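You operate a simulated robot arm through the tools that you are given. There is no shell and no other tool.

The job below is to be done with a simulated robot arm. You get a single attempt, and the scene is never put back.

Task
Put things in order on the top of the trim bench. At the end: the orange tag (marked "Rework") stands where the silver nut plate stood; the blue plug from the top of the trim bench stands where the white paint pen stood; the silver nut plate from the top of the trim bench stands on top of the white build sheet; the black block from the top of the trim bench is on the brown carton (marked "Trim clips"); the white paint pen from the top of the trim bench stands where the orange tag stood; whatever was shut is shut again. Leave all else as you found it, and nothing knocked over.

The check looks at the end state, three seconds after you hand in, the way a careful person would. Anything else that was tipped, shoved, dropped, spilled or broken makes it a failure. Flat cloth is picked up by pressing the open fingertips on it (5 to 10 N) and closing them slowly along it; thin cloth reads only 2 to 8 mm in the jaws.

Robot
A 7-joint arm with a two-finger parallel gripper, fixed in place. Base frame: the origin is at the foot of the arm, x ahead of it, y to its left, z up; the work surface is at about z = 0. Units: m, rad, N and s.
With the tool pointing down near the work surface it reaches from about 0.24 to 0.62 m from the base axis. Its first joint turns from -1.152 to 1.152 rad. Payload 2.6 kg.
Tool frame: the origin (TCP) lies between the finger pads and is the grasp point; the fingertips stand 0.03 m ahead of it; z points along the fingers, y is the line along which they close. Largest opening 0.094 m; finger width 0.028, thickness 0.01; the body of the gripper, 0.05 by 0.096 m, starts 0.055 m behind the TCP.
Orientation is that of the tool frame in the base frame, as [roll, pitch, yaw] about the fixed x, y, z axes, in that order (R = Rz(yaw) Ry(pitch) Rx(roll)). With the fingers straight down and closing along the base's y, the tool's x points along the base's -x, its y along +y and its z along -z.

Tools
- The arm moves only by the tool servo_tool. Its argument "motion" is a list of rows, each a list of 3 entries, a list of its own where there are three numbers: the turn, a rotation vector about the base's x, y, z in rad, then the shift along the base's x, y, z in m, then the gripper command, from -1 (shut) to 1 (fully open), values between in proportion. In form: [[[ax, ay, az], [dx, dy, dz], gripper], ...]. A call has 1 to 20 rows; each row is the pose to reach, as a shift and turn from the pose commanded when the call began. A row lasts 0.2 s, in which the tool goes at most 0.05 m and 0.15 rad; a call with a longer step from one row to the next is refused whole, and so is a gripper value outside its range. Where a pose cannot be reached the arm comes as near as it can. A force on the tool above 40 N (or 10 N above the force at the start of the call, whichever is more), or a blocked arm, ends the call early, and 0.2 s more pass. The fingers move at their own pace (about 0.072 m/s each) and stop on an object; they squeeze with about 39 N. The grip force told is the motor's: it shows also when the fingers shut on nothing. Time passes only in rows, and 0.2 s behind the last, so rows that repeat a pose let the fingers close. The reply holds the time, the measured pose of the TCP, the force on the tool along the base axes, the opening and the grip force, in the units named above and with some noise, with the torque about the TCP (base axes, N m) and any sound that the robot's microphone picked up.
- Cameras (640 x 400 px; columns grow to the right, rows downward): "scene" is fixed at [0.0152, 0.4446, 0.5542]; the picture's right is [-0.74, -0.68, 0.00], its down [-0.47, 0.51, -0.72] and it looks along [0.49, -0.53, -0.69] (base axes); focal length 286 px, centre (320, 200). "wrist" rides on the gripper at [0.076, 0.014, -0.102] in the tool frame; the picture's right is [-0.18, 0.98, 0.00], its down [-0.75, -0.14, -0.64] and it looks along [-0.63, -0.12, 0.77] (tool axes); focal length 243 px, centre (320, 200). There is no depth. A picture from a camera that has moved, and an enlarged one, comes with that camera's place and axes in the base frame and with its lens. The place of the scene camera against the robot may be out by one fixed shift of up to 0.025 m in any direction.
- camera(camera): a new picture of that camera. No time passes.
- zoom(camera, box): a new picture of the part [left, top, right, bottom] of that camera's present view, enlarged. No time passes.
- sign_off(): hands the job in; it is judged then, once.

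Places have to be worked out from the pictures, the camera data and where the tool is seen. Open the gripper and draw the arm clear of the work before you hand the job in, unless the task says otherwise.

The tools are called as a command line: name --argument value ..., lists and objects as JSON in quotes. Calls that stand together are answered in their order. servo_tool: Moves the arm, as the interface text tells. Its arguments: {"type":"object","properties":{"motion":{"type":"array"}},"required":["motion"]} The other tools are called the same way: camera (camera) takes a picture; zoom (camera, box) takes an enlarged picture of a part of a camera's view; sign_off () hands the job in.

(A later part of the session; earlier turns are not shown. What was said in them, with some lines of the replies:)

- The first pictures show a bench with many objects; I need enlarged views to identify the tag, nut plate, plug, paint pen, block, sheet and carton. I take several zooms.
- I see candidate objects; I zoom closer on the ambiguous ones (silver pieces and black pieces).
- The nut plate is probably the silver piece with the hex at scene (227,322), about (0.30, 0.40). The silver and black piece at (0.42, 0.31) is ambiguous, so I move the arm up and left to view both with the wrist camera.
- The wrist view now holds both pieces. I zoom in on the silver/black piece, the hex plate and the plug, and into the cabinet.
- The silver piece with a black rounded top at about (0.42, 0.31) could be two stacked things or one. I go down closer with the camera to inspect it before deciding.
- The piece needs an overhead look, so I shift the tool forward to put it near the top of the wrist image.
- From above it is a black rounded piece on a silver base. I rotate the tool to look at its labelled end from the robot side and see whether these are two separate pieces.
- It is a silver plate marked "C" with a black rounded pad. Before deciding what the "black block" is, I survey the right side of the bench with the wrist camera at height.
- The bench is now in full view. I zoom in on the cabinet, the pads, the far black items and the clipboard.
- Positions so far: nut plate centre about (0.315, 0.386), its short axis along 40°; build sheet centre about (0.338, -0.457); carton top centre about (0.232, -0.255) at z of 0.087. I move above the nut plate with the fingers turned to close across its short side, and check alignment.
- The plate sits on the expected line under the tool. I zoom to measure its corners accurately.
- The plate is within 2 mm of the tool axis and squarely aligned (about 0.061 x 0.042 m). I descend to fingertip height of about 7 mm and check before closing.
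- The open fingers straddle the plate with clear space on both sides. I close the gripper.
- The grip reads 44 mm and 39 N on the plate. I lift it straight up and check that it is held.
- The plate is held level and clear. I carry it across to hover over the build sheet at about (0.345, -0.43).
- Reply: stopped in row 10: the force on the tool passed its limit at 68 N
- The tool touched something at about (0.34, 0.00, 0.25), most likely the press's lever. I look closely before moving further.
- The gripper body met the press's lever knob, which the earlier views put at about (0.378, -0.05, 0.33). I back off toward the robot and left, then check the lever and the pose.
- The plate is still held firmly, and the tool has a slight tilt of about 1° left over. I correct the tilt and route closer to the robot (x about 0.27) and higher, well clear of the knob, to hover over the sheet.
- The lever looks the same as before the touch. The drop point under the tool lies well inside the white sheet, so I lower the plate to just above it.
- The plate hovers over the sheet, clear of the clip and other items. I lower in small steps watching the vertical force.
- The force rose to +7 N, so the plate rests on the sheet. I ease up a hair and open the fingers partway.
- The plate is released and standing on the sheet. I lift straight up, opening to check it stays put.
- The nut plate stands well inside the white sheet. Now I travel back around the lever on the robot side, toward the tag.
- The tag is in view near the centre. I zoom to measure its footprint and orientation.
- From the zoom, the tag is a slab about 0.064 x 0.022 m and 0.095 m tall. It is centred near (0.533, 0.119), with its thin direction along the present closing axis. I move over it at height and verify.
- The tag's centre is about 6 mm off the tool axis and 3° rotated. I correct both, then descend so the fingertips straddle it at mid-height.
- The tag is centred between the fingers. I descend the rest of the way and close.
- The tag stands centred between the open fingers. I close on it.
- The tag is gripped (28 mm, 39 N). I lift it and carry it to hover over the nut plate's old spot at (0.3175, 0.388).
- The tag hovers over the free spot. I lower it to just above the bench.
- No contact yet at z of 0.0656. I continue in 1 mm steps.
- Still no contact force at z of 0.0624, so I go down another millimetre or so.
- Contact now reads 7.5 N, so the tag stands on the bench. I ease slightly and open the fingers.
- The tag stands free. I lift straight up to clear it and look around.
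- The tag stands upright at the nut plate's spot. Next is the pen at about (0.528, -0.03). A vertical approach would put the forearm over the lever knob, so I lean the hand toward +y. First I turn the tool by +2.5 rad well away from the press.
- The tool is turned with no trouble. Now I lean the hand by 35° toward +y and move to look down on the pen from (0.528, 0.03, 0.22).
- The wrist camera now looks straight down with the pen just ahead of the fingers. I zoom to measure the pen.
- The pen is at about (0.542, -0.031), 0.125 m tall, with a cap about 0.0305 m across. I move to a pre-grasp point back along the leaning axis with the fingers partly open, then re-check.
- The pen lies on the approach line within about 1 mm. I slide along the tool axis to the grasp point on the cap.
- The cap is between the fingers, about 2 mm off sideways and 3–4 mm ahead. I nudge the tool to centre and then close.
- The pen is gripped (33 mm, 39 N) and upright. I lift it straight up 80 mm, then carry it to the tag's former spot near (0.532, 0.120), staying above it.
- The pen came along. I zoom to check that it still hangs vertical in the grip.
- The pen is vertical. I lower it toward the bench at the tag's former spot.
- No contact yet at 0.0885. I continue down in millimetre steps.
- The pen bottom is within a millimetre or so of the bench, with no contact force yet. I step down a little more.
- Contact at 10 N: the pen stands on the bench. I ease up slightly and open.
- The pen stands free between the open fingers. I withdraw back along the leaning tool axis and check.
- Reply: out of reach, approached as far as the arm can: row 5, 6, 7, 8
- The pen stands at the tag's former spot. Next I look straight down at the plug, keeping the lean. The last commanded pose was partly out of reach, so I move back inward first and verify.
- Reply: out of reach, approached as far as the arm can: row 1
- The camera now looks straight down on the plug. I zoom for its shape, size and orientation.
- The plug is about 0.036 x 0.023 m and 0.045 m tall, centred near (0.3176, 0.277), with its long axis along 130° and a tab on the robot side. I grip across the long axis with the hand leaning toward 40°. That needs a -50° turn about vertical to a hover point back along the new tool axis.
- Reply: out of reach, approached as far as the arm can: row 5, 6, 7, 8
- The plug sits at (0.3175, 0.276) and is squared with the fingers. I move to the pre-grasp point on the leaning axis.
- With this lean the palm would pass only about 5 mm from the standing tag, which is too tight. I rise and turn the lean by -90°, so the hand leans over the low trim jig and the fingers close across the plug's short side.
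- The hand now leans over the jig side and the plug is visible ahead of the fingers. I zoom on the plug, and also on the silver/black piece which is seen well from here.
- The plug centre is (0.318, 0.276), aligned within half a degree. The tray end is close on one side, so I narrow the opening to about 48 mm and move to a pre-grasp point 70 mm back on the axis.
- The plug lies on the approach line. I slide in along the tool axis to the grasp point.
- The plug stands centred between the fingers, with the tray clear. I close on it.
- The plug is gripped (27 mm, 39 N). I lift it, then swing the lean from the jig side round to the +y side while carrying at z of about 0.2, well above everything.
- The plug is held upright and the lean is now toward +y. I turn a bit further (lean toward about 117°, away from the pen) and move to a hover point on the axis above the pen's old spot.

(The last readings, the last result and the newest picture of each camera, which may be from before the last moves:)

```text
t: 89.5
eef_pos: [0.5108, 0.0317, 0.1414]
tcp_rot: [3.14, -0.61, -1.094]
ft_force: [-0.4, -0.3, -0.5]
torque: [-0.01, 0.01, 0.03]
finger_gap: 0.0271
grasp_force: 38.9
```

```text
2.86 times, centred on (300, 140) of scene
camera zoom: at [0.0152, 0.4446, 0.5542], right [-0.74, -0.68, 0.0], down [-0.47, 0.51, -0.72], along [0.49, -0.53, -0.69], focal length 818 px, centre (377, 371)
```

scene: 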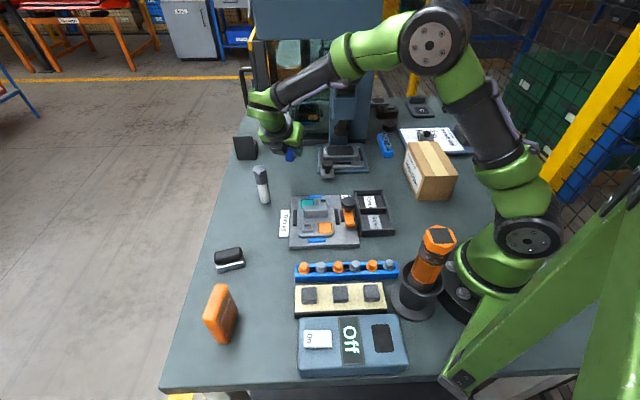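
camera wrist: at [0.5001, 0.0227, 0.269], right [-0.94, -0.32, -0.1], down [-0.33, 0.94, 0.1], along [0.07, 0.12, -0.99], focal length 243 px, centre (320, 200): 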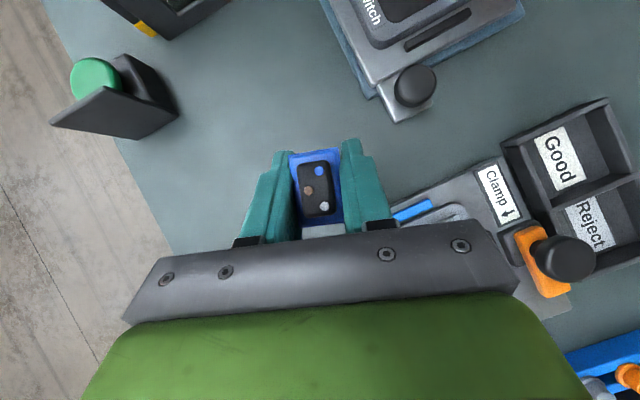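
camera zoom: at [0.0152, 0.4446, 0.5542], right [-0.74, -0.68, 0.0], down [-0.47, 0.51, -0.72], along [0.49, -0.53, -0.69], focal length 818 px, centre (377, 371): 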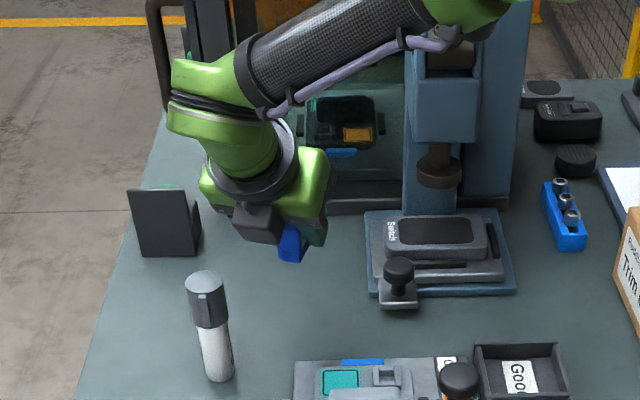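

The plug hovers upright on the approach line. Target is (0.542, -0.030), so I slide down the axis to just above the bench.

servo_tool --motion '[[[0, 0, 0], [0.008, -0.016, -0.025], -1], [[0, 0, 0], [0.016, -0.032, -0.05], -1], [[0, 0, 0], [0.024, -0.048, -0.075], -1], [[0, 0, 0], [0.029, -0.058, -0.09], -1], [[0, 0, 0], [0.0312, -0.0622, -0.098], -1], [[0, 0, 0], [0.0312, -0.0622, -0.098], -1]]'

camera --camera "wrist"

zoom --camera "scene" --box '[220, 70, 380, 210]'

```text
t: 91.0
eef_pos: [0.5418, -0.0323, 0.0433]
tcp_rot: [-3.14, -0.608, -1.097]
ft_force: [0.1, 0.8, -0.9]
torque: [0.02, -0.01, 0.03]
finger_gap: 0.0272
grasp_force: 39.4
```

```text
taken
camera wrist: at [0.5315, -0.0415, 0.1702], right [-0.94, -0.32, -0.11], down [-0.33, 0.94, 0.09], along [0.07, 0.12, -0.99], focal length 243 px, centre (320, 200)
```

wrist: 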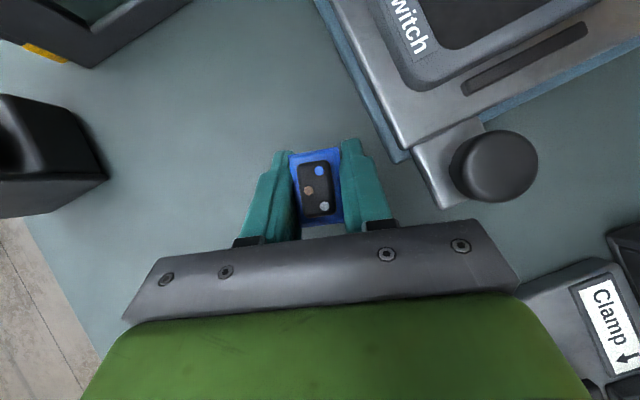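

```text
2.86 times, centred on (300, 140) of scene
camera zoom: at [0.0152, 0.4446, 0.5542], right [-0.74, -0.68, 0.0], down [-0.47, 0.51, -0.72], along [0.49, -0.53, -0.69], focal length 818 px, centre (377, 371)
```

zoom: 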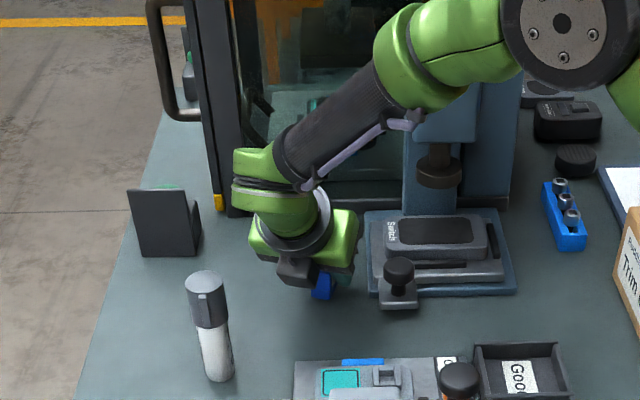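

In position with no contacts. I lower in small steps to find the bench.

servo_tool --motion '[[[0, 0, 0], [0, 0.001, -0.0015], -1], [[0, 0, 0], [0, 0.001, -0.003], -1], [[0, 0, 0], [0, 0.001, -0.003], -1]]'

servo_tool --motion '[[[0, 0, 0], [0, 0, -0.001], -1], [[0, 0, 0], [0, 0, -0.002], -1], [[0, 0, 0], [0, 0, -0.002], -1]]'

```text
t: 91.8
eef_pos: [0.5422, -0.0311, 0.0393]
tcp_rot: [-3.141, -0.61, -1.093]
ft_force: [-0.1, -0.4, -1.0]
torque: [0.02, -0.01, -0.02]
finger_gap: 0.0273
grasp_force: 39.3
```

```text
t: 92.5
eef_pos: [0.5427, -0.0298, 0.0378]
tcp_rot: [-3.141, -0.609, -1.095]
ft_force: [-0.1, -0.3, 0.3]
torque: [0.0, 0.0, -0.01]
finger_gap: 0.0272
grasp_force: 38.8
```

servo_tool --motion '[[[0, 0, 0], [0, 0, -0.0007], -1], [[0, 0, 0], [0, 0, -0.0012], -1], [[0, 0, 0], [0, 0, -0.0012], -1]]'

```text
t: 93.3
eef_pos: [0.5429, -0.0292, 0.0371]
tcp_rot: [-3.141, -0.609, -1.094]
ft_force: [-0.3, -0.5, -0.8]
torque: [0.01, 0.01, 0.05]
finger_gap: 0.0274
grasp_force: 38.8
```

No contact yet at 0.0371. I go down another millimetre.

servo_tool --motion '[[[0, 0, 0], [0, 0, -0.0006], -1], [[0, 0, 0], [0, 0, -0.001], -1], [[0, 0, 0], [0, 0, -0.001], -1]]'

```text
t: 94.2
eef_pos: [0.5416, -0.0295, 0.036]
tcp_rot: [-3.139, -0.61, -1.096]
ft_force: [0.3, 0.5, -1.0]
torque: [0.02, 0.02, -0.01]
finger_gap: 0.0269
grasp_force: 39.1
```

servo_tool --motion '[[[0, 0, 0], [0, 0, -0.0006], -1], [[0, 0, 0], [0, 0, -0.001], -1], [[0, 0, 0], [0, 0, -0.001], -1]]'

zoom --camera "scene" --box '[270, 120, 350, 190]'

```text
t: 95.0
eef_pos: [0.5426, -0.0312, 0.0366]
tcp_rot: [-3.141, -0.611, -1.097]
ft_force: [-1.8, -0.4, 6.6]
torque: [-0.01, 0.06, 0.02]
finger_gap: 0.0272
grasp_force: 39.1
```

```text
5.71 times, centred on (310, 155) of scene
camera zoom: at [0.0151, 0.4446, 0.5542], right [-0.74, -0.68, 0.0], down [-0.47, 0.51, -0.72], along [0.49, -0.53, -0.69], focal length 1636 px, centre (377, 457)
```

zoom: 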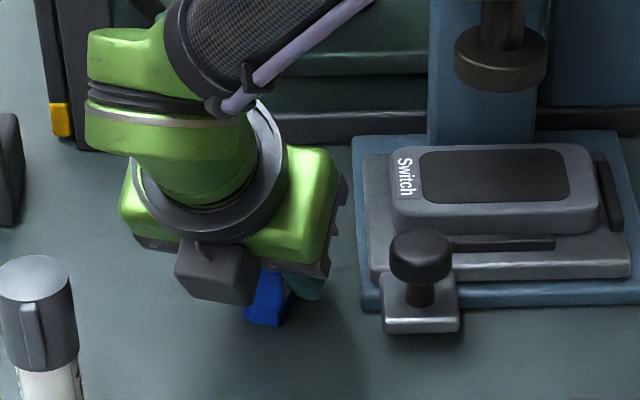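

Contact at 6.6 N: the plug stands on the bench. I ease up and open only to about 38 mm, keeping clear of the press base.

servo_tool --motion '[[[0, 0, 0], [0, 0, 0.0008], -1], [[0, 0, 0], [0, 0, 0.0008], -0.3], [[0, 0, 0], [0, 0, 0.0008], -0.17], [[0, 0, 0], [0, 0, 0.0008], -0.17]]'

zoom --camera "wrist" --box '[230, 100, 410, 240]'

```text
t: 96.0
eef_pos: [0.5421, -0.029, 0.036]
tcp_rot: [3.14, -0.61, -1.094]
ft_force: [0.2, -0.1, 0.5]
torque: [0.01, 0.02, -0.04]
finger_gap: 0.039
grasp_force: 0.0
```

```text
2.86 times, centred on (320, 170) of wrist
camera zoom: at [0.5312, -0.0387, 0.1642], right [-0.94, -0.32, -0.1], down [-0.33, 0.94, 0.09], along [0.07, 0.12, -0.99], focal length 693 px, centre (320, 286)
```

zoom: 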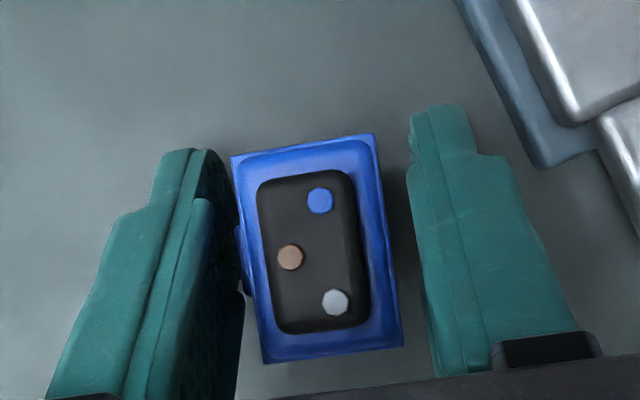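

The tab side is close to the left finger, while the right side has about 6 mm spare. I shift the tool 2.5 mm toward the left finger, then retract along the axis.

servo_tool --motion '[[[0, 0, 0], [0.0012, 0.0004, 0], -0.17], [[0, 0, 0], [0.0024, 0.0008, 0], -0.17], [[0, 0, 0], [0.0024, 0.0008, 0], -0.17]]'

zoom --camera "wrist" --box '[230, 100, 410, 240]'

```text
t: 96.8
eef_pos: [0.5442, -0.028, 0.0348]
tcp_rot: [3.14, -0.609, -1.094]
ft_force: [0.8, -0.3, 0.2]
torque: [0.04, 0.01, 0.0]
finger_gap: 0.0388
grasp_force: 0.0
```

```text
2.86 times, centred on (320, 170) of wrist
camera zoom: at [0.5339, -0.038, 0.1631], right [-0.94, -0.32, -0.1], down [-0.33, 0.94, 0.09], along [0.07, 0.12, -0.99], focal length 693 px, centre (320, 286)
```

zoom: 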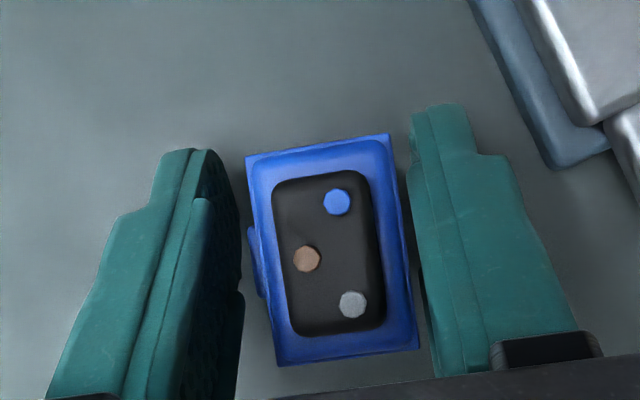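

Both sides are now clear. I retract along the tool axis slowly, then check the plug.

servo_tool --motion '[[[0, 0, 0], [-0.0021, 0.0041, 0.0066], -0.17], [[0, 0, 0], [-0.0052, 0.0101, 0.0164], -0.17], [[0, 0, 0], [-0.0092, 0.0177, 0.0287], -0.17], [[0, 0, 0], [-0.0144, 0.0279, 0.0451], -0.17], [[0, 0, 0], [-0.021, 0.0406, 0.0656], -0.17], [[0, 0, 0], [-0.0288, 0.0558, 0.0902], -0.17], [[0, 0, 0], [-0.032, 0.062, 0.12], 0], [[0, 0, 0], [-0.032, 0.062, 0.12], 0]]'

camera --camera "wrist"

zoom --camera "scene" --box '[220, 70, 380, 210]'

```text
t: 98.5
eef_pos: [0.5102, 0.0312, 0.1578]
tcp_rot: [3.138, -0.609, -1.095]
ft_force: [-1.3, 0.2, 0.3]
torque: [-0.03, 0.05, 0.01]
finger_gap: 0.047
grasp_force: 0.1
```

```text
taken
camera wrist: at [0.5001, 0.0218, 0.2851], right [-0.94, -0.32, -0.1], down [-0.33, 0.94, 0.09], along [0.07, 0.12, -0.99], focal length 243 px, centre (320, 200)
```

wrist: 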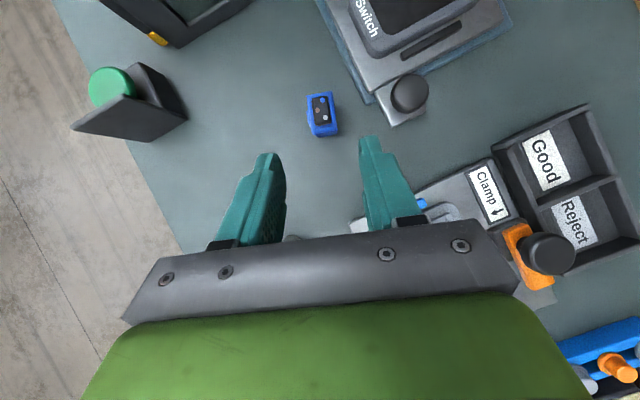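

```text
2.86 times, centred on (300, 140) of scene
camera zoom: at [0.0152, 0.4446, 0.5542], right [-0.74, -0.68, 0.0], down [-0.47, 0.51, -0.72], along [0.49, -0.53, -0.69], focal length 818 px, centre (377, 371)
```

zoom: 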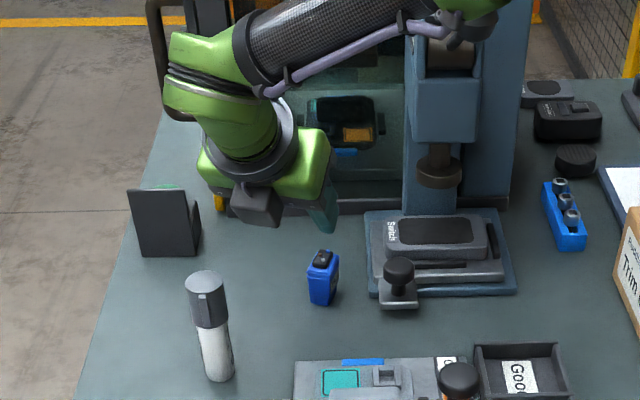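

The plug stands upright at the pen's former spot, and the pen stands at the tag's. I back away toward (0.40, 0.17, 0.26) and bring the tool back to vertical.

servo_tool --motion '[[[0, 0, 0], [-0.02, 0.025, 0.025], 0.5], [[0, 0, 0], [-0.045, 0.055, 0.05], 1], [[0, 0, 0], [-0.07, 0.085, 0.075], 1], [[0, 0, 0], [-0.095, 0.115, 0.1], 1], [[0, 0, 0], [-0.11, 0.139, 0.1], 1], [[0.12, 0.062, 0], [-0.11, 0.139, 0.1], 1], [[0.24, 0.124, 0], [-0.11, 0.139, 0.1], 1], [[0.36, 0.186, 0], [-0.11, 0.139, 0.1], 1], [[0.48, 0.248, 0], [-0.11, 0.139, 0.1], 1], [[0.541, 0.2795, 0], [-0.11, 0.139, 0.1], 1], [[0.541, 0.2795, 0], [-0.11, 0.139, 0.1], 1]]'

camera --camera "scene"

camera --camera "wrist"

```text
t: 101.0
eef_pos: [0.4019, 0.1737, 0.2559]
tcp_rot: [3.141, -0.001, -1.095]
ft_force: [0.3, 0.1, -0.2]
torque: [0.0, 0.01, 0.0]
finger_gap: 0.0941
grasp_force: 0.0
```

```text
taken
```

scene: 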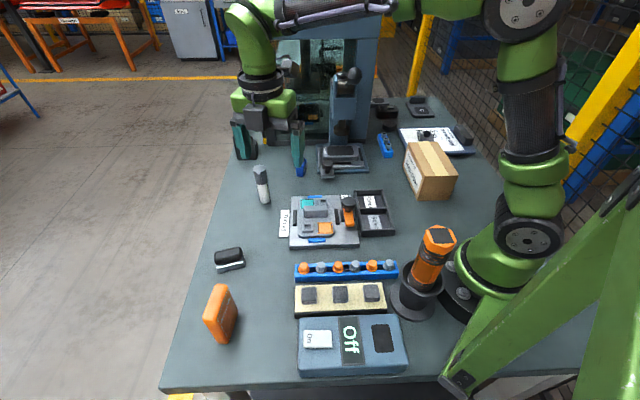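

```text
taken
camera wrist: at [0.4248, 0.0993, 0.3587], right [-0.96, -0.29, 0.0], down [-0.22, 0.73, 0.64], along [-0.19, 0.62, -0.77], focal length 243 px, centre (320, 200)
```

wrist: 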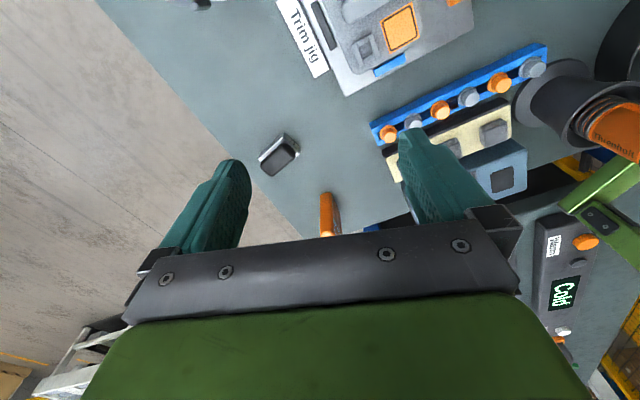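

The tool is vertical again. I turn it to close across the short side of the silver/black piece and move above it.

servo_tool --motion '[[[0, 0, -0.14], [0.004, 0.02, 0], 1], [[0, 0, -0.28], [0.008, 0.04, 0], 1], [[0, 0, -0.42], [0.012, 0.06, -0.01], 1], [[0, 0, -0.56], [0.016, 0.08, -0.02], 1], [[0, 0, -0.7], [0.02, 0.1, -0.03], 1], [[0, 0, -0.84], [0.024, 0.115, -0.04], 1], [[0, 0, -0.96], [0.0266, 0.125, -0.05], 1], [[0, 0, -1.016], [0.0266, 0.1293, -0.056], 1], [[0, 0, -1.016], [0.0266, 0.1293, -0.056], 1]]'

camera --camera "wrist"

zoom --camera "wrist" --box '[270, 40, 370, 130]'

```text
t: 103.0
eef_pos: [0.4266, 0.3023, 0.2005]
tcp_rot: [3.139, -0.002, -2.112]
ft_force: [-0.2, 0.1, -0.7]
torque: [0.0, 0.03, 0.0]
finger_gap: 0.0939
grasp_force: 0.1
```

```text
taken
camera wrist: at [0.3761, 0.244, 0.3026], right [-0.75, 0.66, 0.0], down [0.51, 0.57, 0.64], along [0.43, 0.48, -0.77], focal length 243 px, centre (320, 200)
```

wrist: 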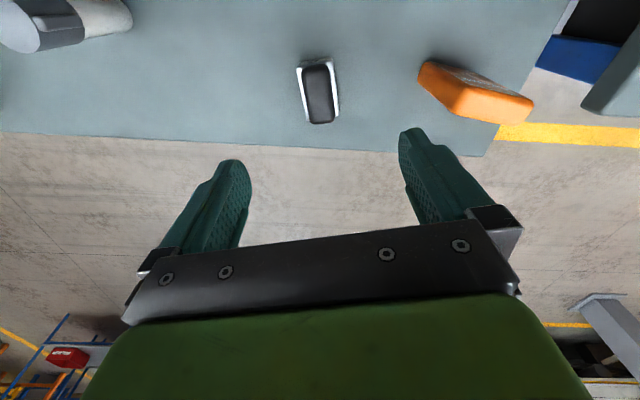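

```text
4.44 times, centred on (320, 85) of wrist
camera zoom: at [0.3761, 0.244, 0.3026], right [-0.75, 0.66, 0.0], down [0.51, 0.57, 0.64], along [0.43, 0.48, -0.77], focal length 1078 px, centre (320, 711)
```

zoom: 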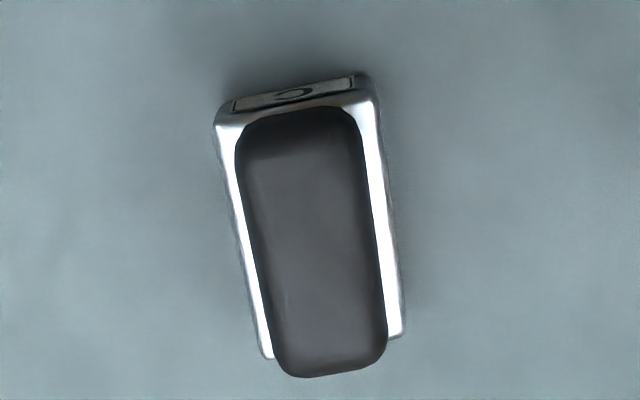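

The pad is centred on the silver plate at about (0.4305, 0.305), with the silver top at about 0.022 and the black top at about 0.04. I will grip only the black part, with the fingertips kept above the silver, and see whether it lifts off by itself. First I go down to an intermediate height.

servo_tool --motion '[[[0, 0, -0.03], [0.004, 0.0029, -0.03], 0.4], [[0, 0, -0.03], [0.004, 0.0029, -0.065], 0.4], [[0, 0, -0.03], [0.004, 0.0029, -0.1], 0.4], [[0, 0, -0.03], [0.004, 0.0029, -0.12], 0.4], [[0, 0, -0.03], [0.004, 0.0029, -0.12], 0.4]]'

camera --camera "wrist"

zoom --camera "wrist" --box '[240, 90, 400, 210]'

zoom --camera "scene" --box '[180, 180, 290, 290]'

```text
t: 104.2
eef_pos: [0.4323, 0.3054, 0.0808]
tcp_rot: [3.139, 0.0, -2.143]
ft_force: [0.2, 0.7, 0.4]
torque: [0.02, -0.01, 0.0]
finger_gap: 0.0658
grasp_force: 0.0
```

```text
taken
camera wrist: at [0.3791, 0.2493, 0.1828], right [-0.73, 0.69, 0.0], down [0.53, 0.56, 0.64], along [0.44, 0.47, -0.77], focal length 243 px, centre (320, 200)
```

wrist: 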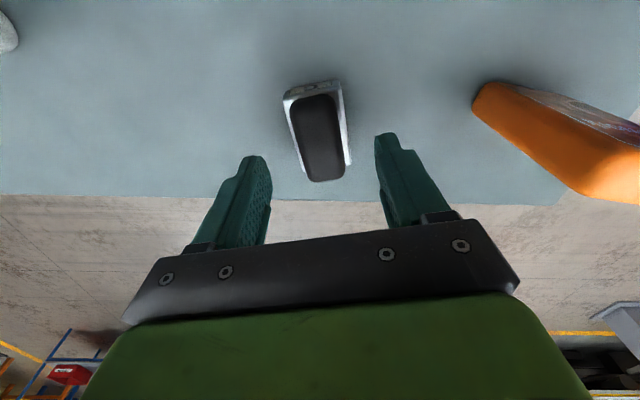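

```text
3.33 times, centred on (320, 150) of wrist
camera zoom: at [0.3791, 0.2493, 0.1828], right [-0.73, 0.69, 0.0], down [0.53, 0.56, 0.64], along [0.44, 0.47, -0.77], focal length 809 px, centre (320, 367)
```

zoom: 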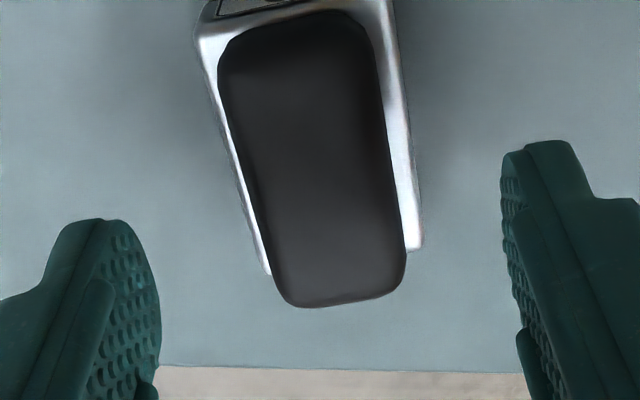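

```text
3.64 times, centred on (235, 235) of scene
camera zoom: at [0.0152, 0.4446, 0.5542], right [-0.74, -0.68, 0.0], down [-0.47, 0.51, -0.72], along [0.49, -0.53, -0.69], focal length 1041 px, centre (629, 73)
```

zoom: 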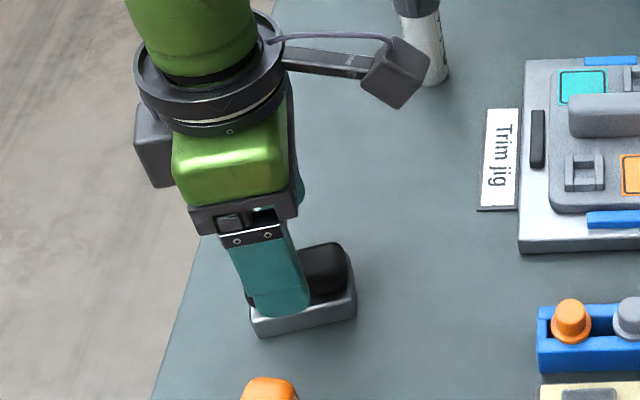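

Aligned within a millimetre. I lower until the fingertips are at about z of 0.026, just above the silver top, and close gently on the black part.

servo_tool --motion '[[[0, 0, 0], [-0.0005, 0.0005, -0.01], 0.1], [[0, 0, 0], [-0.0005, 0.0005, -0.02], 0.1], [[0, 0, 0], [-0.0005, 0.0005, -0.0245], 0.1], [[0, 0, 0], [-0.0005, 0.0005, -0.0245], 0.1]]'

camera --camera "wrist"

zoom --camera "scene" --box '[190, 210, 280, 290]'

```text
t: 105.2
eef_pos: [0.4315, 0.3042, 0.0567]
tcp_rot: [3.139, 0.001, -2.141]
ft_force: [0.1, 0.2, 0.5]
torque: [0.01, 0.0, -0.01]
finger_gap: 0.0517
grasp_force: 0.1
```

```text
taken
camera wrist: at [0.3785, 0.249, 0.1587], right [-0.73, 0.69, 0.0], down [0.53, 0.56, 0.64], along [0.44, 0.47, -0.77], focal length 243 px, centre (320, 200)
```

wrist: 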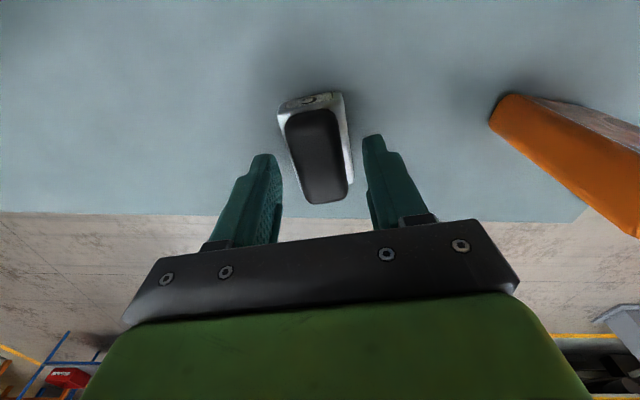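

```text
5.00 times, centred on (235, 250) of scene
camera zoom: at [0.0152, 0.4446, 0.5542], right [-0.74, -0.68, 0.0], down [-0.47, 0.51, -0.72], along [0.49, -0.53, -0.69], focal length 1432 px, centre (745, -50)
```

zoom: 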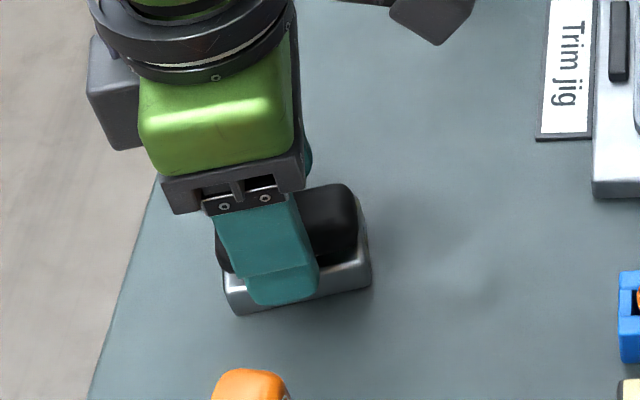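

The fingertips are placed. I close in two stages, watching the gap and the forces.

servo_tool --motion '[[[0, 0, 0], [0, 0, 0], -0.2], [[0, 0, 0], [0, 0, 0], -0.2], [[0, 0, 0], [0, 0, 0], -0.3], [[0, 0, 0], [0, 0, 0], -0.3]]'

zoom --camera "wrist" --box '[240, 80, 400, 230]'

```text
t: 106.2
eef_pos: [0.4313, 0.3046, 0.0567]
tcp_rot: [3.141, 0.0, -2.142]
ft_force: [-0.6, 0.7, -0.4]
torque: [-0.02, 0.01, 0.02]
finger_gap: 0.0326
grasp_force: 0.0
```

```text
2.67 times, centred on (320, 155) of wrist
camera zoom: at [0.3785, 0.2491, 0.1588], right [-0.73, 0.69, 0.0], down [0.53, 0.56, 0.64], along [0.44, 0.47, -0.77], focal length 647 px, centre (320, 320)
```

zoom: 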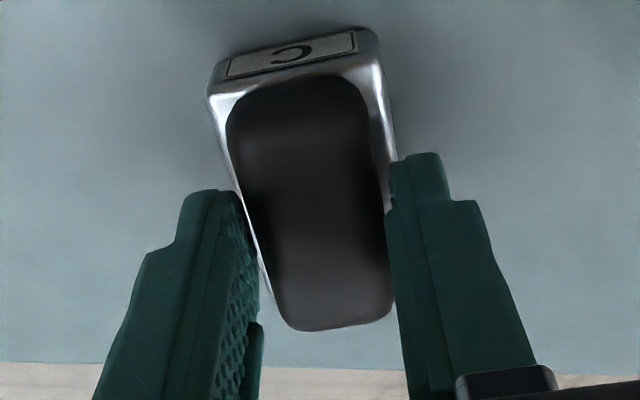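

The fingers slid over the silver edge without touching it. I close fully on the black part.

servo_tool --motion '[[[0, 0, 0], [0, 0, 0], -0.6], [[0, 0, 0], [0, 0, 0], -1], [[0, 0, 0], [0, 0, 0], -1], [[0, 0, 0], [0, 0, 0], -1]]'

zoom --camera "wrist" --box '[240, 80, 400, 230]'

```text
t: 107.2
eef_pos: [0.4305, 0.3042, 0.0561]
tcp_rot: [3.14, 0.0, -2.143]
ft_force: [0.0, -0.4, 1.4]
torque: [-0.03, -0.06, 0.0]
finger_gap: 0.0294
grasp_force: 39.4
```

```text
2.67 times, centred on (320, 155) of wrist
camera zoom: at [0.3786, 0.249, 0.1589], right [-0.73, 0.69, 0.0], down [0.53, 0.56, 0.64], along [0.44, 0.47, -0.77], focal length 647 px, centre (320, 320)
```

zoom: 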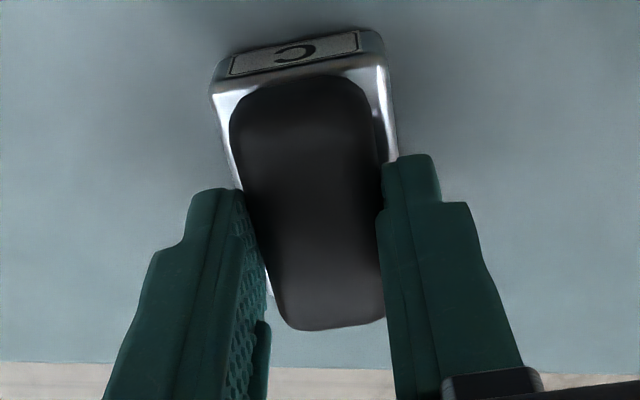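

Gripped at 29 mm. I lift just 8 mm and look whether the silver plate stays or comes along.

servo_tool --motion '[[[0, 0, 0], [0, 0, 0.003], -1], [[0, 0, 0], [0, 0, 0.006], -1], [[0, 0, 0], [0, 0, 0.008], -1], [[0, 0, 0], [0, 0, 0.008], -1]]'

zoom --camera "wrist" --box '[240, 80, 400, 230]'

zoom --camera "scene" --box '[190, 210, 280, 290]'

```text
t: 108.2
eef_pos: [0.4317, 0.3044, 0.0627]
tcp_rot: [3.141, -0.003, -2.142]
ft_force: [0.3, 0.2, -2.4]
torque: [0.02, -0.01, 0.0]
finger_gap: 0.0297
grasp_force: 38.9
```

```text
2.67 times, centred on (320, 155) of wrist
camera zoom: at [0.378, 0.2489, 0.1659], right [-0.73, 0.69, 0.0], down [0.53, 0.56, 0.64], along [0.44, 0.47, -0.77], focal length 647 px, centre (320, 320)
```

zoom: 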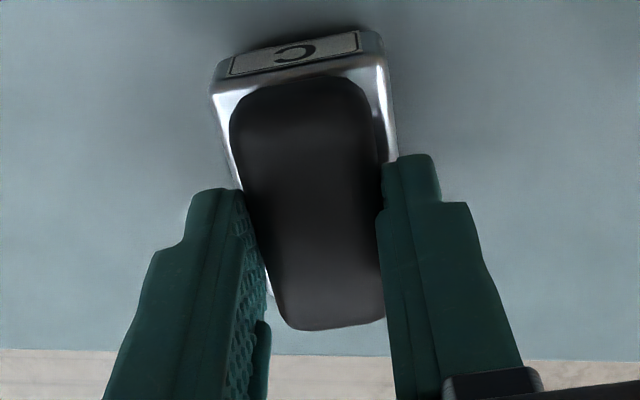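

```text
5.00 times, centred on (235, 250) of scene
camera zoom: at [0.0152, 0.4446, 0.5542], right [-0.74, -0.68, 0.0], down [-0.47, 0.51, -0.72], along [0.49, -0.53, -0.69], focal length 1432 px, centre (745, -50)
```

zoom: 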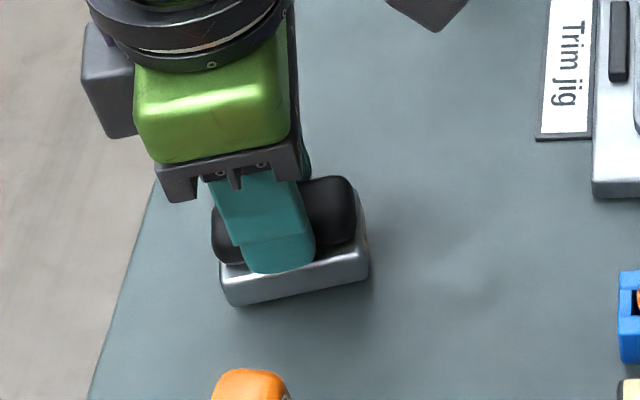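

The silver base comes along, so it is one rigid piece. It is the only loose black-topped block in reach and the fifth loose object on the bench, so it is the "black block". I lift it high before travelling.

servo_tool --motion '[[[0, 0, 0], [0, 0, 0.025], -1], [[0, 0, 0], [0, 0, 0.06], -1], [[0, 0, 0], [-0.005, -0.005, 0.1], -1], [[0, 0, 0], [-0.015, -0.012, 0.14], -1], [[0, 0, 0], [-0.025, -0.02, 0.18], -1], [[0, 0, 0], [-0.04, -0.03, 0.215], -1], [[0, 0, 0], [-0.055, -0.045, 0.24], -1], [[0, 0, 0], [-0.055, -0.045, 0.24], -1]]'

camera --camera "scene"

camera --camera "wrist"

```text
t: 110.0
eef_pos: [0.3739, 0.2586, 0.3015]
tcp_rot: [3.141, -0.002, -2.142]
ft_force: [0.4, 0.4, -3.1]
torque: [0.0, 0.01, 0.02]
finger_gap: 0.0296
grasp_force: 39.0
```

```text
taken
```

scene: 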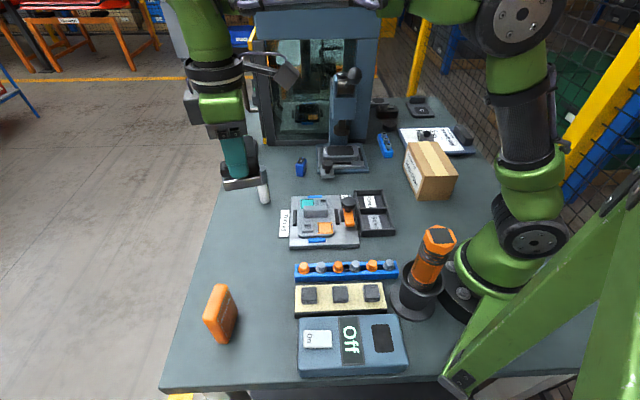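

```text
taken
camera wrist: at [0.321, 0.2028, 0.4042], right [-0.73, 0.69, 0.0], down [0.53, 0.56, 0.64], along [0.44, 0.47, -0.77], focal length 243 px, centre (320, 200)
```

wrist: 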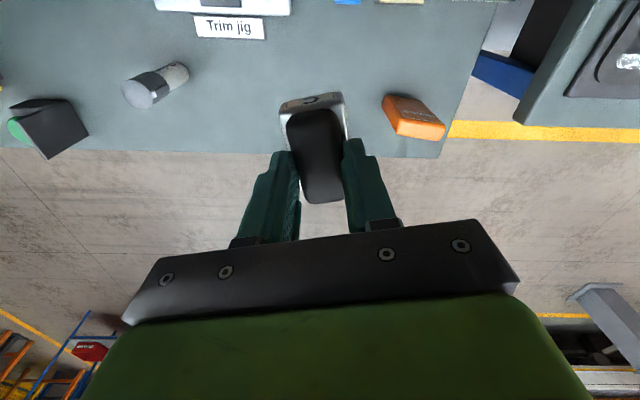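

The block is held and everything else stands as placed. I carry it round the lever on the robot side, turning it to line up with the carton, to hover above the carton top near (0.2475, -0.245).

servo_tool --motion '[[[0, 0, -0.1], [-0.02, -0.025, 0], -1], [[0, 0, -0.22], [-0.04, -0.055, 0], -1], [[0, 0, -0.34], [-0.06, -0.085, 0], -1], [[0, 0, -0.46], [-0.08, -0.12, 0], -1], [[0, 0, -0.58], [-0.1, -0.155, 0], -1], [[0, 0, -0.7], [-0.108, -0.195, 0], -1], [[0, 0, -0.82], [-0.112, -0.235, 0], -1], [[0, 0, -0.94], [-0.112, -0.275, 0], -1], [[0, 0, -1.06], [-0.112, -0.315, 0], -1], [[0, 0, -1.18], [-0.114, -0.355, 0], -1], [[0, 0, -1.3], [-0.118, -0.395, 0], -1], [[0, 0, -1.42], [-0.122, -0.43, 0], -1], [[0, 0, -1.54], [-0.125, -0.465, 0], -1], [[0, 0, -1.66], [-0.1264, -0.495, 0], -1], [[0, 0, -1.763], [-0.1264, -0.5036, 0], -1], [[0, 0, -1.763], [-0.1264, -0.5036, 0], -1]]'

camera --camera "scene"

camera --camera "wrist"

```text
t: 113.3
eef_pos: [0.249, -0.2449, 0.3035]
tcp_rot: [3.14, 0.0, 2.376]
ft_force: [-0.9, 0.6, -3.5]
torque: [0.0, 0.02, 0.03]
finger_gap: 0.0296
grasp_force: 39.3
```

```text
taken
```

scene: 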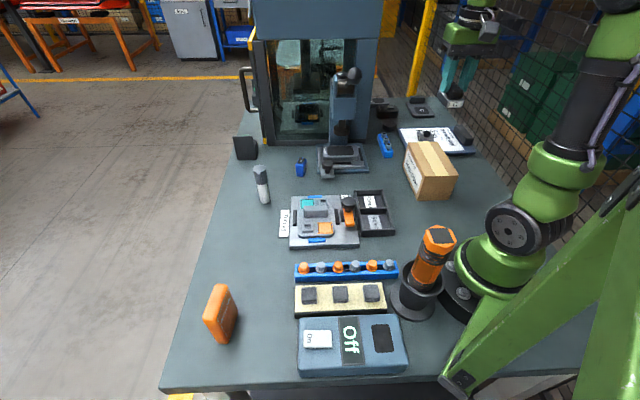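

```text
taken
camera wrist: at [0.2046, -0.1816, 0.4064], right [0.81, 0.58, 0.0], down [0.45, -0.62, 0.64], along [0.37, -0.52, -0.77], focal length 243 px, centre (320, 200)
```

wrist: 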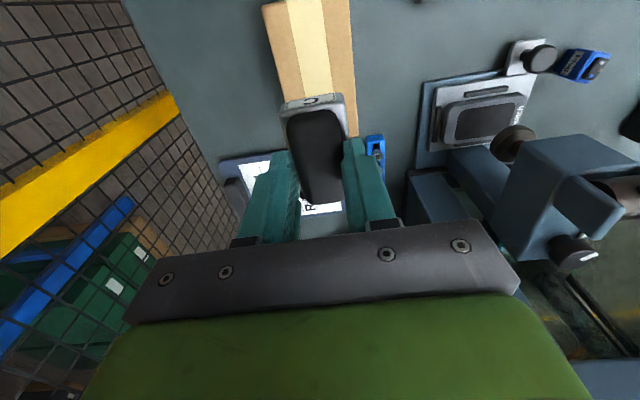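

The point below the tool falls on the middle of the carton's top. I lower the block to just above it.

servo_tool --motion '[[[0, 0, 0], [-0.001, 0, -0.03], -1], [[0, 0, 0], [-0.001, 0, -0.065], -1], [[0, 0, 0], [-0.001, 0, -0.1], -1], [[0, 0, 0], [-0.001, 0, -0.125], -1], [[0, 0, 0], [-0.001, 0, -0.14], -1], [[0, 0, 0], [-0.001, 0, -0.147], -1], [[0, 0, 0], [-0.001, 0, -0.147], -1]]'

camera --camera "wrist"

zoom --camera "scene" --box '[370, 90, 490, 210]'

```text
t: 115.0
eef_pos: [0.2497, -0.2432, 0.1541]
tcp_rot: [3.139, 0.001, 2.377]
ft_force: [-0.2, -0.1, -2.9]
torque: [-0.01, 0.04, -0.01]
finger_gap: 0.0294
grasp_force: 39.1
```

```text
taken
camera wrist: at [0.2046, -0.1799, 0.2577], right [0.81, 0.58, 0.0], down [0.45, -0.62, 0.64], along [0.38, -0.52, -0.77], focal length 243 px, centre (320, 200)
```

wrist: 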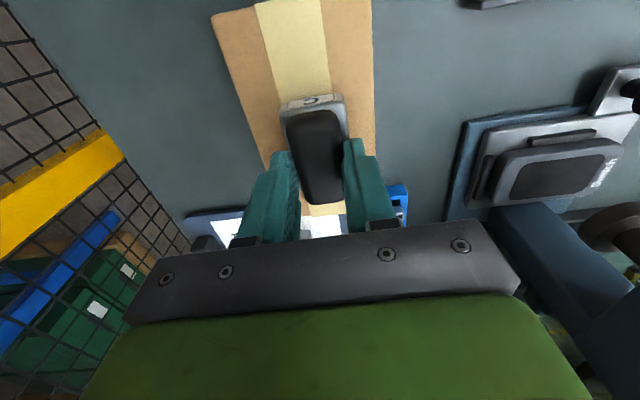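

```text
3.33 times, centred on (430, 150) of scene
camera zoom: at [0.0152, 0.4446, 0.5542], right [-0.74, -0.68, 0.0], down [-0.47, 0.51, -0.72], along [0.49, -0.53, -0.69], focal length 954 px, centre (-47, 367)
```

zoom: 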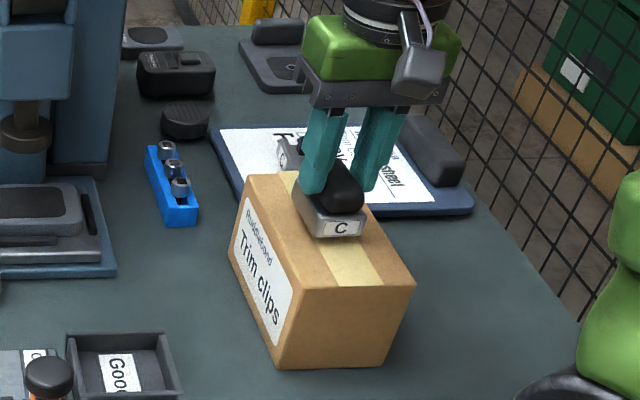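

The block hovers above the carton's taped top. I step down watching the force.

servo_tool --motion '[[[0, 0, 0], [0, 0, -0.002], -1], [[0, 0, 0], [0, 0, -0.004], -1], [[0, 0, 0], [0, 0, -0.004], -1]]'

servo_tool --motion '[[[0, 0, 0], [0, 0, -0.0015], -1], [[0, 0, 0], [0, 0, -0.003], -1], [[0, 0, 0], [0, 0, -0.003], -1]]'

```text
t: 115.8
eef_pos: [0.25, -0.2445, 0.1517]
tcp_rot: [3.141, -0.001, 2.379]
ft_force: [-0.1, -0.5, -2.7]
torque: [0.01, 0.01, -0.03]
finger_gap: 0.0292
grasp_force: 38.5
```

```text
t: 116.5
eef_pos: [0.2497, -0.2448, 0.1496]
tcp_rot: [3.139, -0.002, 2.379]
ft_force: [-0.5, 0.8, -2.3]
torque: [-0.01, -0.02, 0.04]
finger_gap: 0.0294
grasp_force: 38.5
```

servo_tool --motion '[[[0, 0, 0], [0, 0, -0.0015], -1], [[0, 0, 0], [0, 0, -0.003], -1], [[0, 0, 0], [0, 0, -0.003], -1]]'

zoom --camera "scene" --box '[400, 120, 470, 190]'

```text
t: 117.3
eef_pos: [0.2505, -0.2439, 0.1462]
tcp_rot: [-3.142, -0.002, 2.379]
ft_force: [-0.3, 0.9, -3.1]
torque: [-0.01, 0.02, -0.01]
finger_gap: 0.0293
grasp_force: 39.1
```

```text
5.71 times, centred on (435, 155) of scene
camera zoom: at [0.0152, 0.4446, 0.5542], right [-0.74, -0.68, 0.0], down [-0.47, 0.51, -0.72], along [0.49, -0.53, -0.69], focal length 1636 px, centre (-337, 457)
```

zoom: 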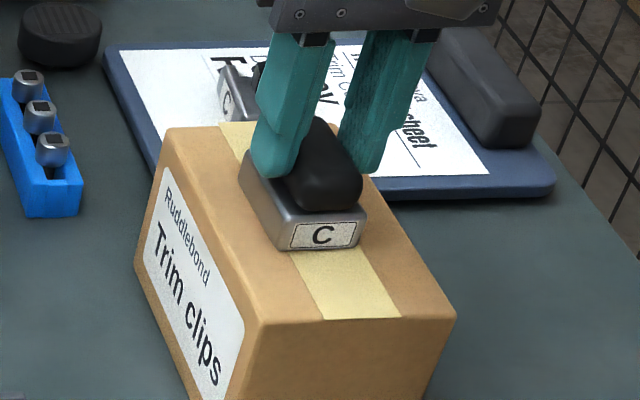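

Very close to the carton top now, and no contact force yet. I continue in small steps.

servo_tool --motion '[[[0, 0, 0], [0, 0, -0.001], -1], [[0, 0, 0], [0, 0, -0.002], -1], [[0, 0, 0], [0, 0, -0.002], -1]]'

```text
t: 118.2
eef_pos: [0.2508, -0.2446, 0.1444]
tcp_rot: [3.139, 0.002, 2.377]
ft_force: [-11.5, 10.0, 36.7]
torque: [0.22, 0.3, -0.11]
finger_gap: 0.0299
grasp_force: 39.5
```

Contact came quickly at 37 N, so I ease back up a little over a millimetre to take the load off before opening.

servo_tool --motion '[[[0, 0, 0], [0, 0, 0.0008], -1], [[0, 0, 0], [0, 0, 0.0014], -1], [[0, 0, 0], [0, 0, 0.0014], -1]]'

zoom --camera "scene" --box '[390, 110, 480, 210]'

```text
t: 119.0
eef_pos: [0.2497, -0.2436, 0.1458]
tcp_rot: [3.141, 0.001, 2.382]
ft_force: [6.3, 2.0, 13.3]
torque: [-0.25, -0.64, 0.12]
finger_gap: 0.0294
grasp_force: 39.3
```

```text
4.00 times, centred on (435, 160) of scene
camera zoom: at [0.0151, 0.4446, 0.5542], right [-0.74, -0.68, 0.0], down [-0.47, 0.51, -0.72], along [0.49, -0.53, -0.69], focal length 1145 px, centre (-140, 360)
```

zoom: 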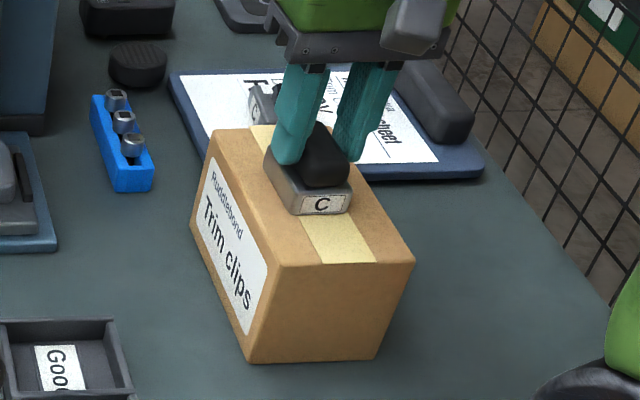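

Load is down to 13 N and the carton hasn't moved. I ease slightly more and open the fingers.

servo_tool --motion '[[[0, 0, 0], [0, 0, 0.0004], -1], [[0, 0, 0], [0, 0, 0.0004], -0.3], [[0, 0, 0], [0, 0, 0.0004], 0], [[0, 0, 0], [0, 0, 0.0004], 0.1], [[0, 0, 0], [0, 0, 0.0004], 0.1]]'

zoom --camera "wrist" --box '[220, 60, 420, 230]'

```text
t: 120.2
eef_pos: [0.2497, -0.2428, 0.1457]
tcp_rot: [3.138, 0.0, 2.379]
ft_force: [-1.1, -0.3, -0.1]
torque: [0.01, -0.01, -0.01]
finger_gap: 0.0514
grasp_force: 0.1
```

```text
2.35 times, centred on (320, 145) of wrist
camera zoom: at [0.204, -0.1805, 0.2483], right [0.81, 0.58, 0.0], down [0.45, -0.62, 0.64], along [0.38, -0.52, -0.77], focal length 571 px, centre (320, 329)
```

zoom: 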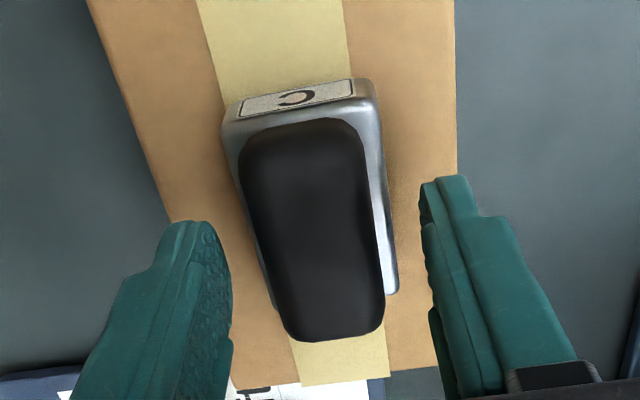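

The block rests flat on the carton. I lift straight up and look.

servo_tool --motion '[[[0, 0, 0], [0, 0, 0.02], 0.1], [[0, 0, 0], [0, 0, 0.05], 0.3], [[0, 0, 0], [0, 0, 0.09], 0.6], [[0, 0, 0], [0, 0, 0.13], 1], [[0, 0, 0], [0, 0, 0.16], 1], [[0, 0, 0], [0, 0, 0.16], 1]]'

camera --camera "wrist"

camera --camera "scene"

zoom --camera "scene" --box '[370, 90, 490, 210]'

```text
t: 121.5
eef_pos: [0.2508, -0.2454, 0.3059]
tcp_rot: [3.139, 0.0, 2.379]
ft_force: [0.4, -0.2, -0.3]
torque: [-0.03, 0.0, 0.03]
finger_gap: 0.094
grasp_force: 0.0
```

```text
taken
camera wrist: at [0.2057, -0.1813, 0.4087], right [0.81, 0.58, 0.0], down [0.45, -0.62, 0.64], along [0.38, -0.52, -0.77], focal length 243 px, centre (320, 200)
```

wrist: 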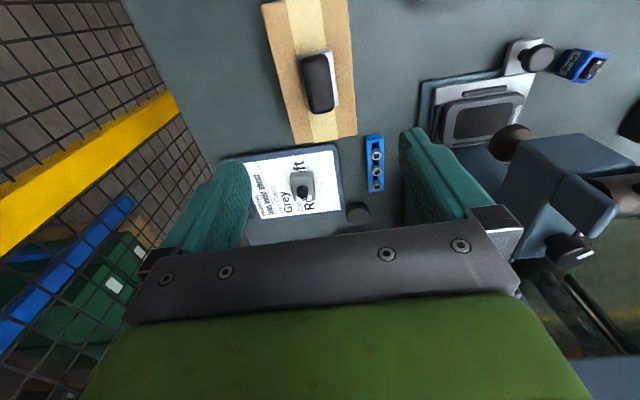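

```text
taken
```

scene: 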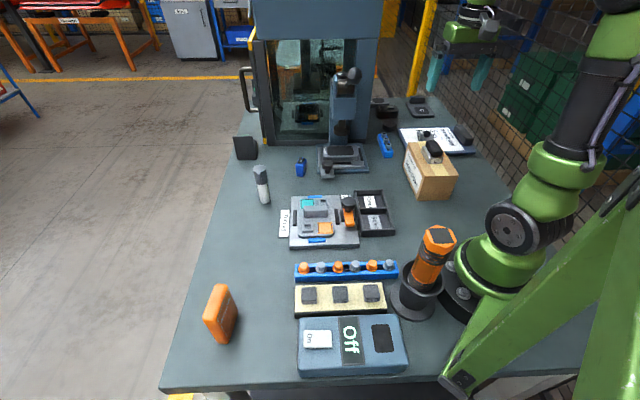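

```text
3.33 times, centred on (430, 150) of scene
camera zoom: at [0.0152, 0.4446, 0.5542], right [-0.74, -0.68, 0.0], down [-0.47, 0.51, -0.72], along [0.49, -0.53, -0.69], focal length 954 px, centre (-47, 367)
```

zoom: 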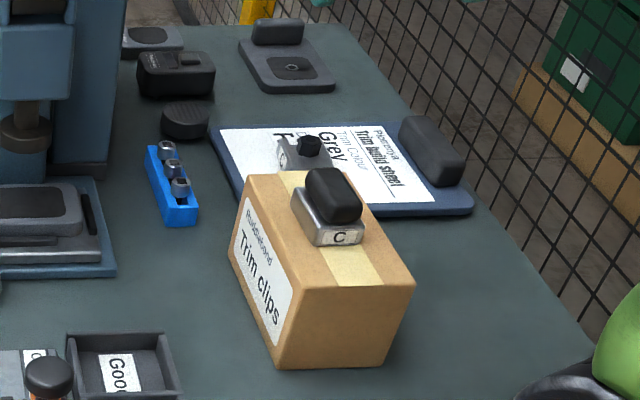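

All five objects look correct: the block is on the carton, the nut plate on the sheet, and nothing else has moved. I draw the arm back round the lever to a clear parking place near the start pose.

servo_tool --motion '[[[0, 0, 0.08], [0.005, 0.04, 0.01], 1], [[0, 0, 0.16], [0.01, 0.08, 0.014], 1], [[0, 0, 0.24], [0.012, 0.12, 0.014], 1], [[0, 0, 0.32], [0.014, 0.16, 0.014], 1], [[0, 0, 0.4], [0.015, 0.2, 0.014], 1], [[0, 0, 0.48], [0.015, 0.24, 0.014], 1], [[0, 0, 0.56], [0.02, 0.28, 0.014], 1], [[0, 0, 0.66], [0.03, 0.315, 0.014], 1], [[0, 0, 0.763], [0.045, 0.335, 0.014], 1], [[0, 0, 0.763], [0.045, 0.335, 0.014], 1]]'

camera --camera "scene"

camera --camera "wrist"

zoom --camera "scene" --box '[190, 120, 350, 350]'

```text
t: 123.8
eef_pos: [0.2934, 0.0945, 0.3228]
tcp_rot: [3.141, 0.0, -3.14]
ft_force: [-0.8, 0.4, 0.0]
torque: [-0.02, 0.01, 0.0]
finger_gap: 0.0941
grasp_force: 0.1
```

```text
taken
```

scene: 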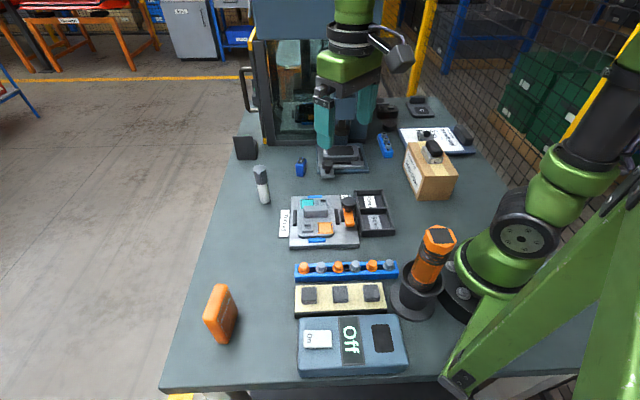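

```text
taken
camera wrist: at [0.2173, 0.1089, 0.4258], right [0.18, 0.98, 0.0], down [0.75, -0.14, 0.64], along [0.63, -0.12, -0.77], focal length 243 px, centre (320, 200)
```

wrist: 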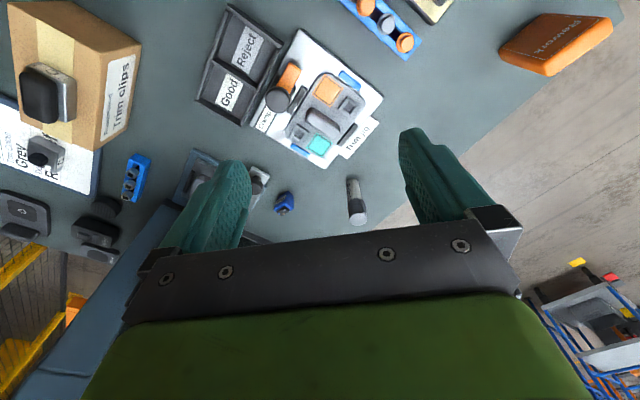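

```text
1.74 times, centred on (270, 235) of scene
camera zoom: at [0.0152, 0.4446, 0.5542], right [-0.74, -0.68, 0.0], down [-0.47, 0.51, -0.72], along [0.49, -0.53, -0.69], focal length 498 px, centre (407, 139)
```

zoom: 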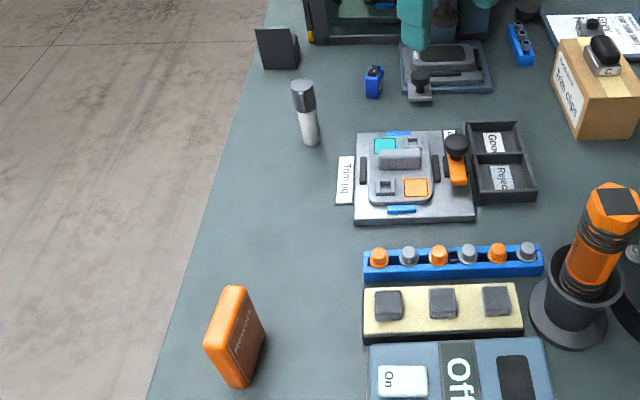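

The arm is parked clear with the gripper open and the fingers empty. The pictures show:
- the tag standing where the nut plate was
- the pen where the tag was
- the plug where the pen was
- the nut plate on the build sheet
- the black block on the carton

The lever and cabinet look unchanged, so I hand in the job.

sign_off

```text
The job is handed in.
```

I moved all five objects to where you asked and handed the job in; I haven't seen the check result. In the last pictures everything was upright, and the gripper was open with the arm parked clear.

| Object | Where it is now |
|---|---|
| Orange "Rework" tag | Standing where the silver nut plate stood |
| White paint pen | Standing where the tag stood, about 4 mm off its centre |
| Blue plug | Standing where the pen stood |
| Silver nut plate | Standing on the white build sheet |
| Black block | On top of the "Trim clips" carton |

- **Bump:** while I carried the nut plate across, the gripper hit something near the press, most likely its lever knob, at a peak of 68 N. The lever looked the same in pictures before and after, and nothing was dropped or moved.
- **Black block:** I took the "black block" to be the silver plate with the black pad on top. It is one rigid piece, and it was the only loose object in reach that fits the name.
- **Carton:** it took up to about 37 N when I set the block down, and it did not shift.
- **Doors:** I opened nothing, so there was nothing to shut again.
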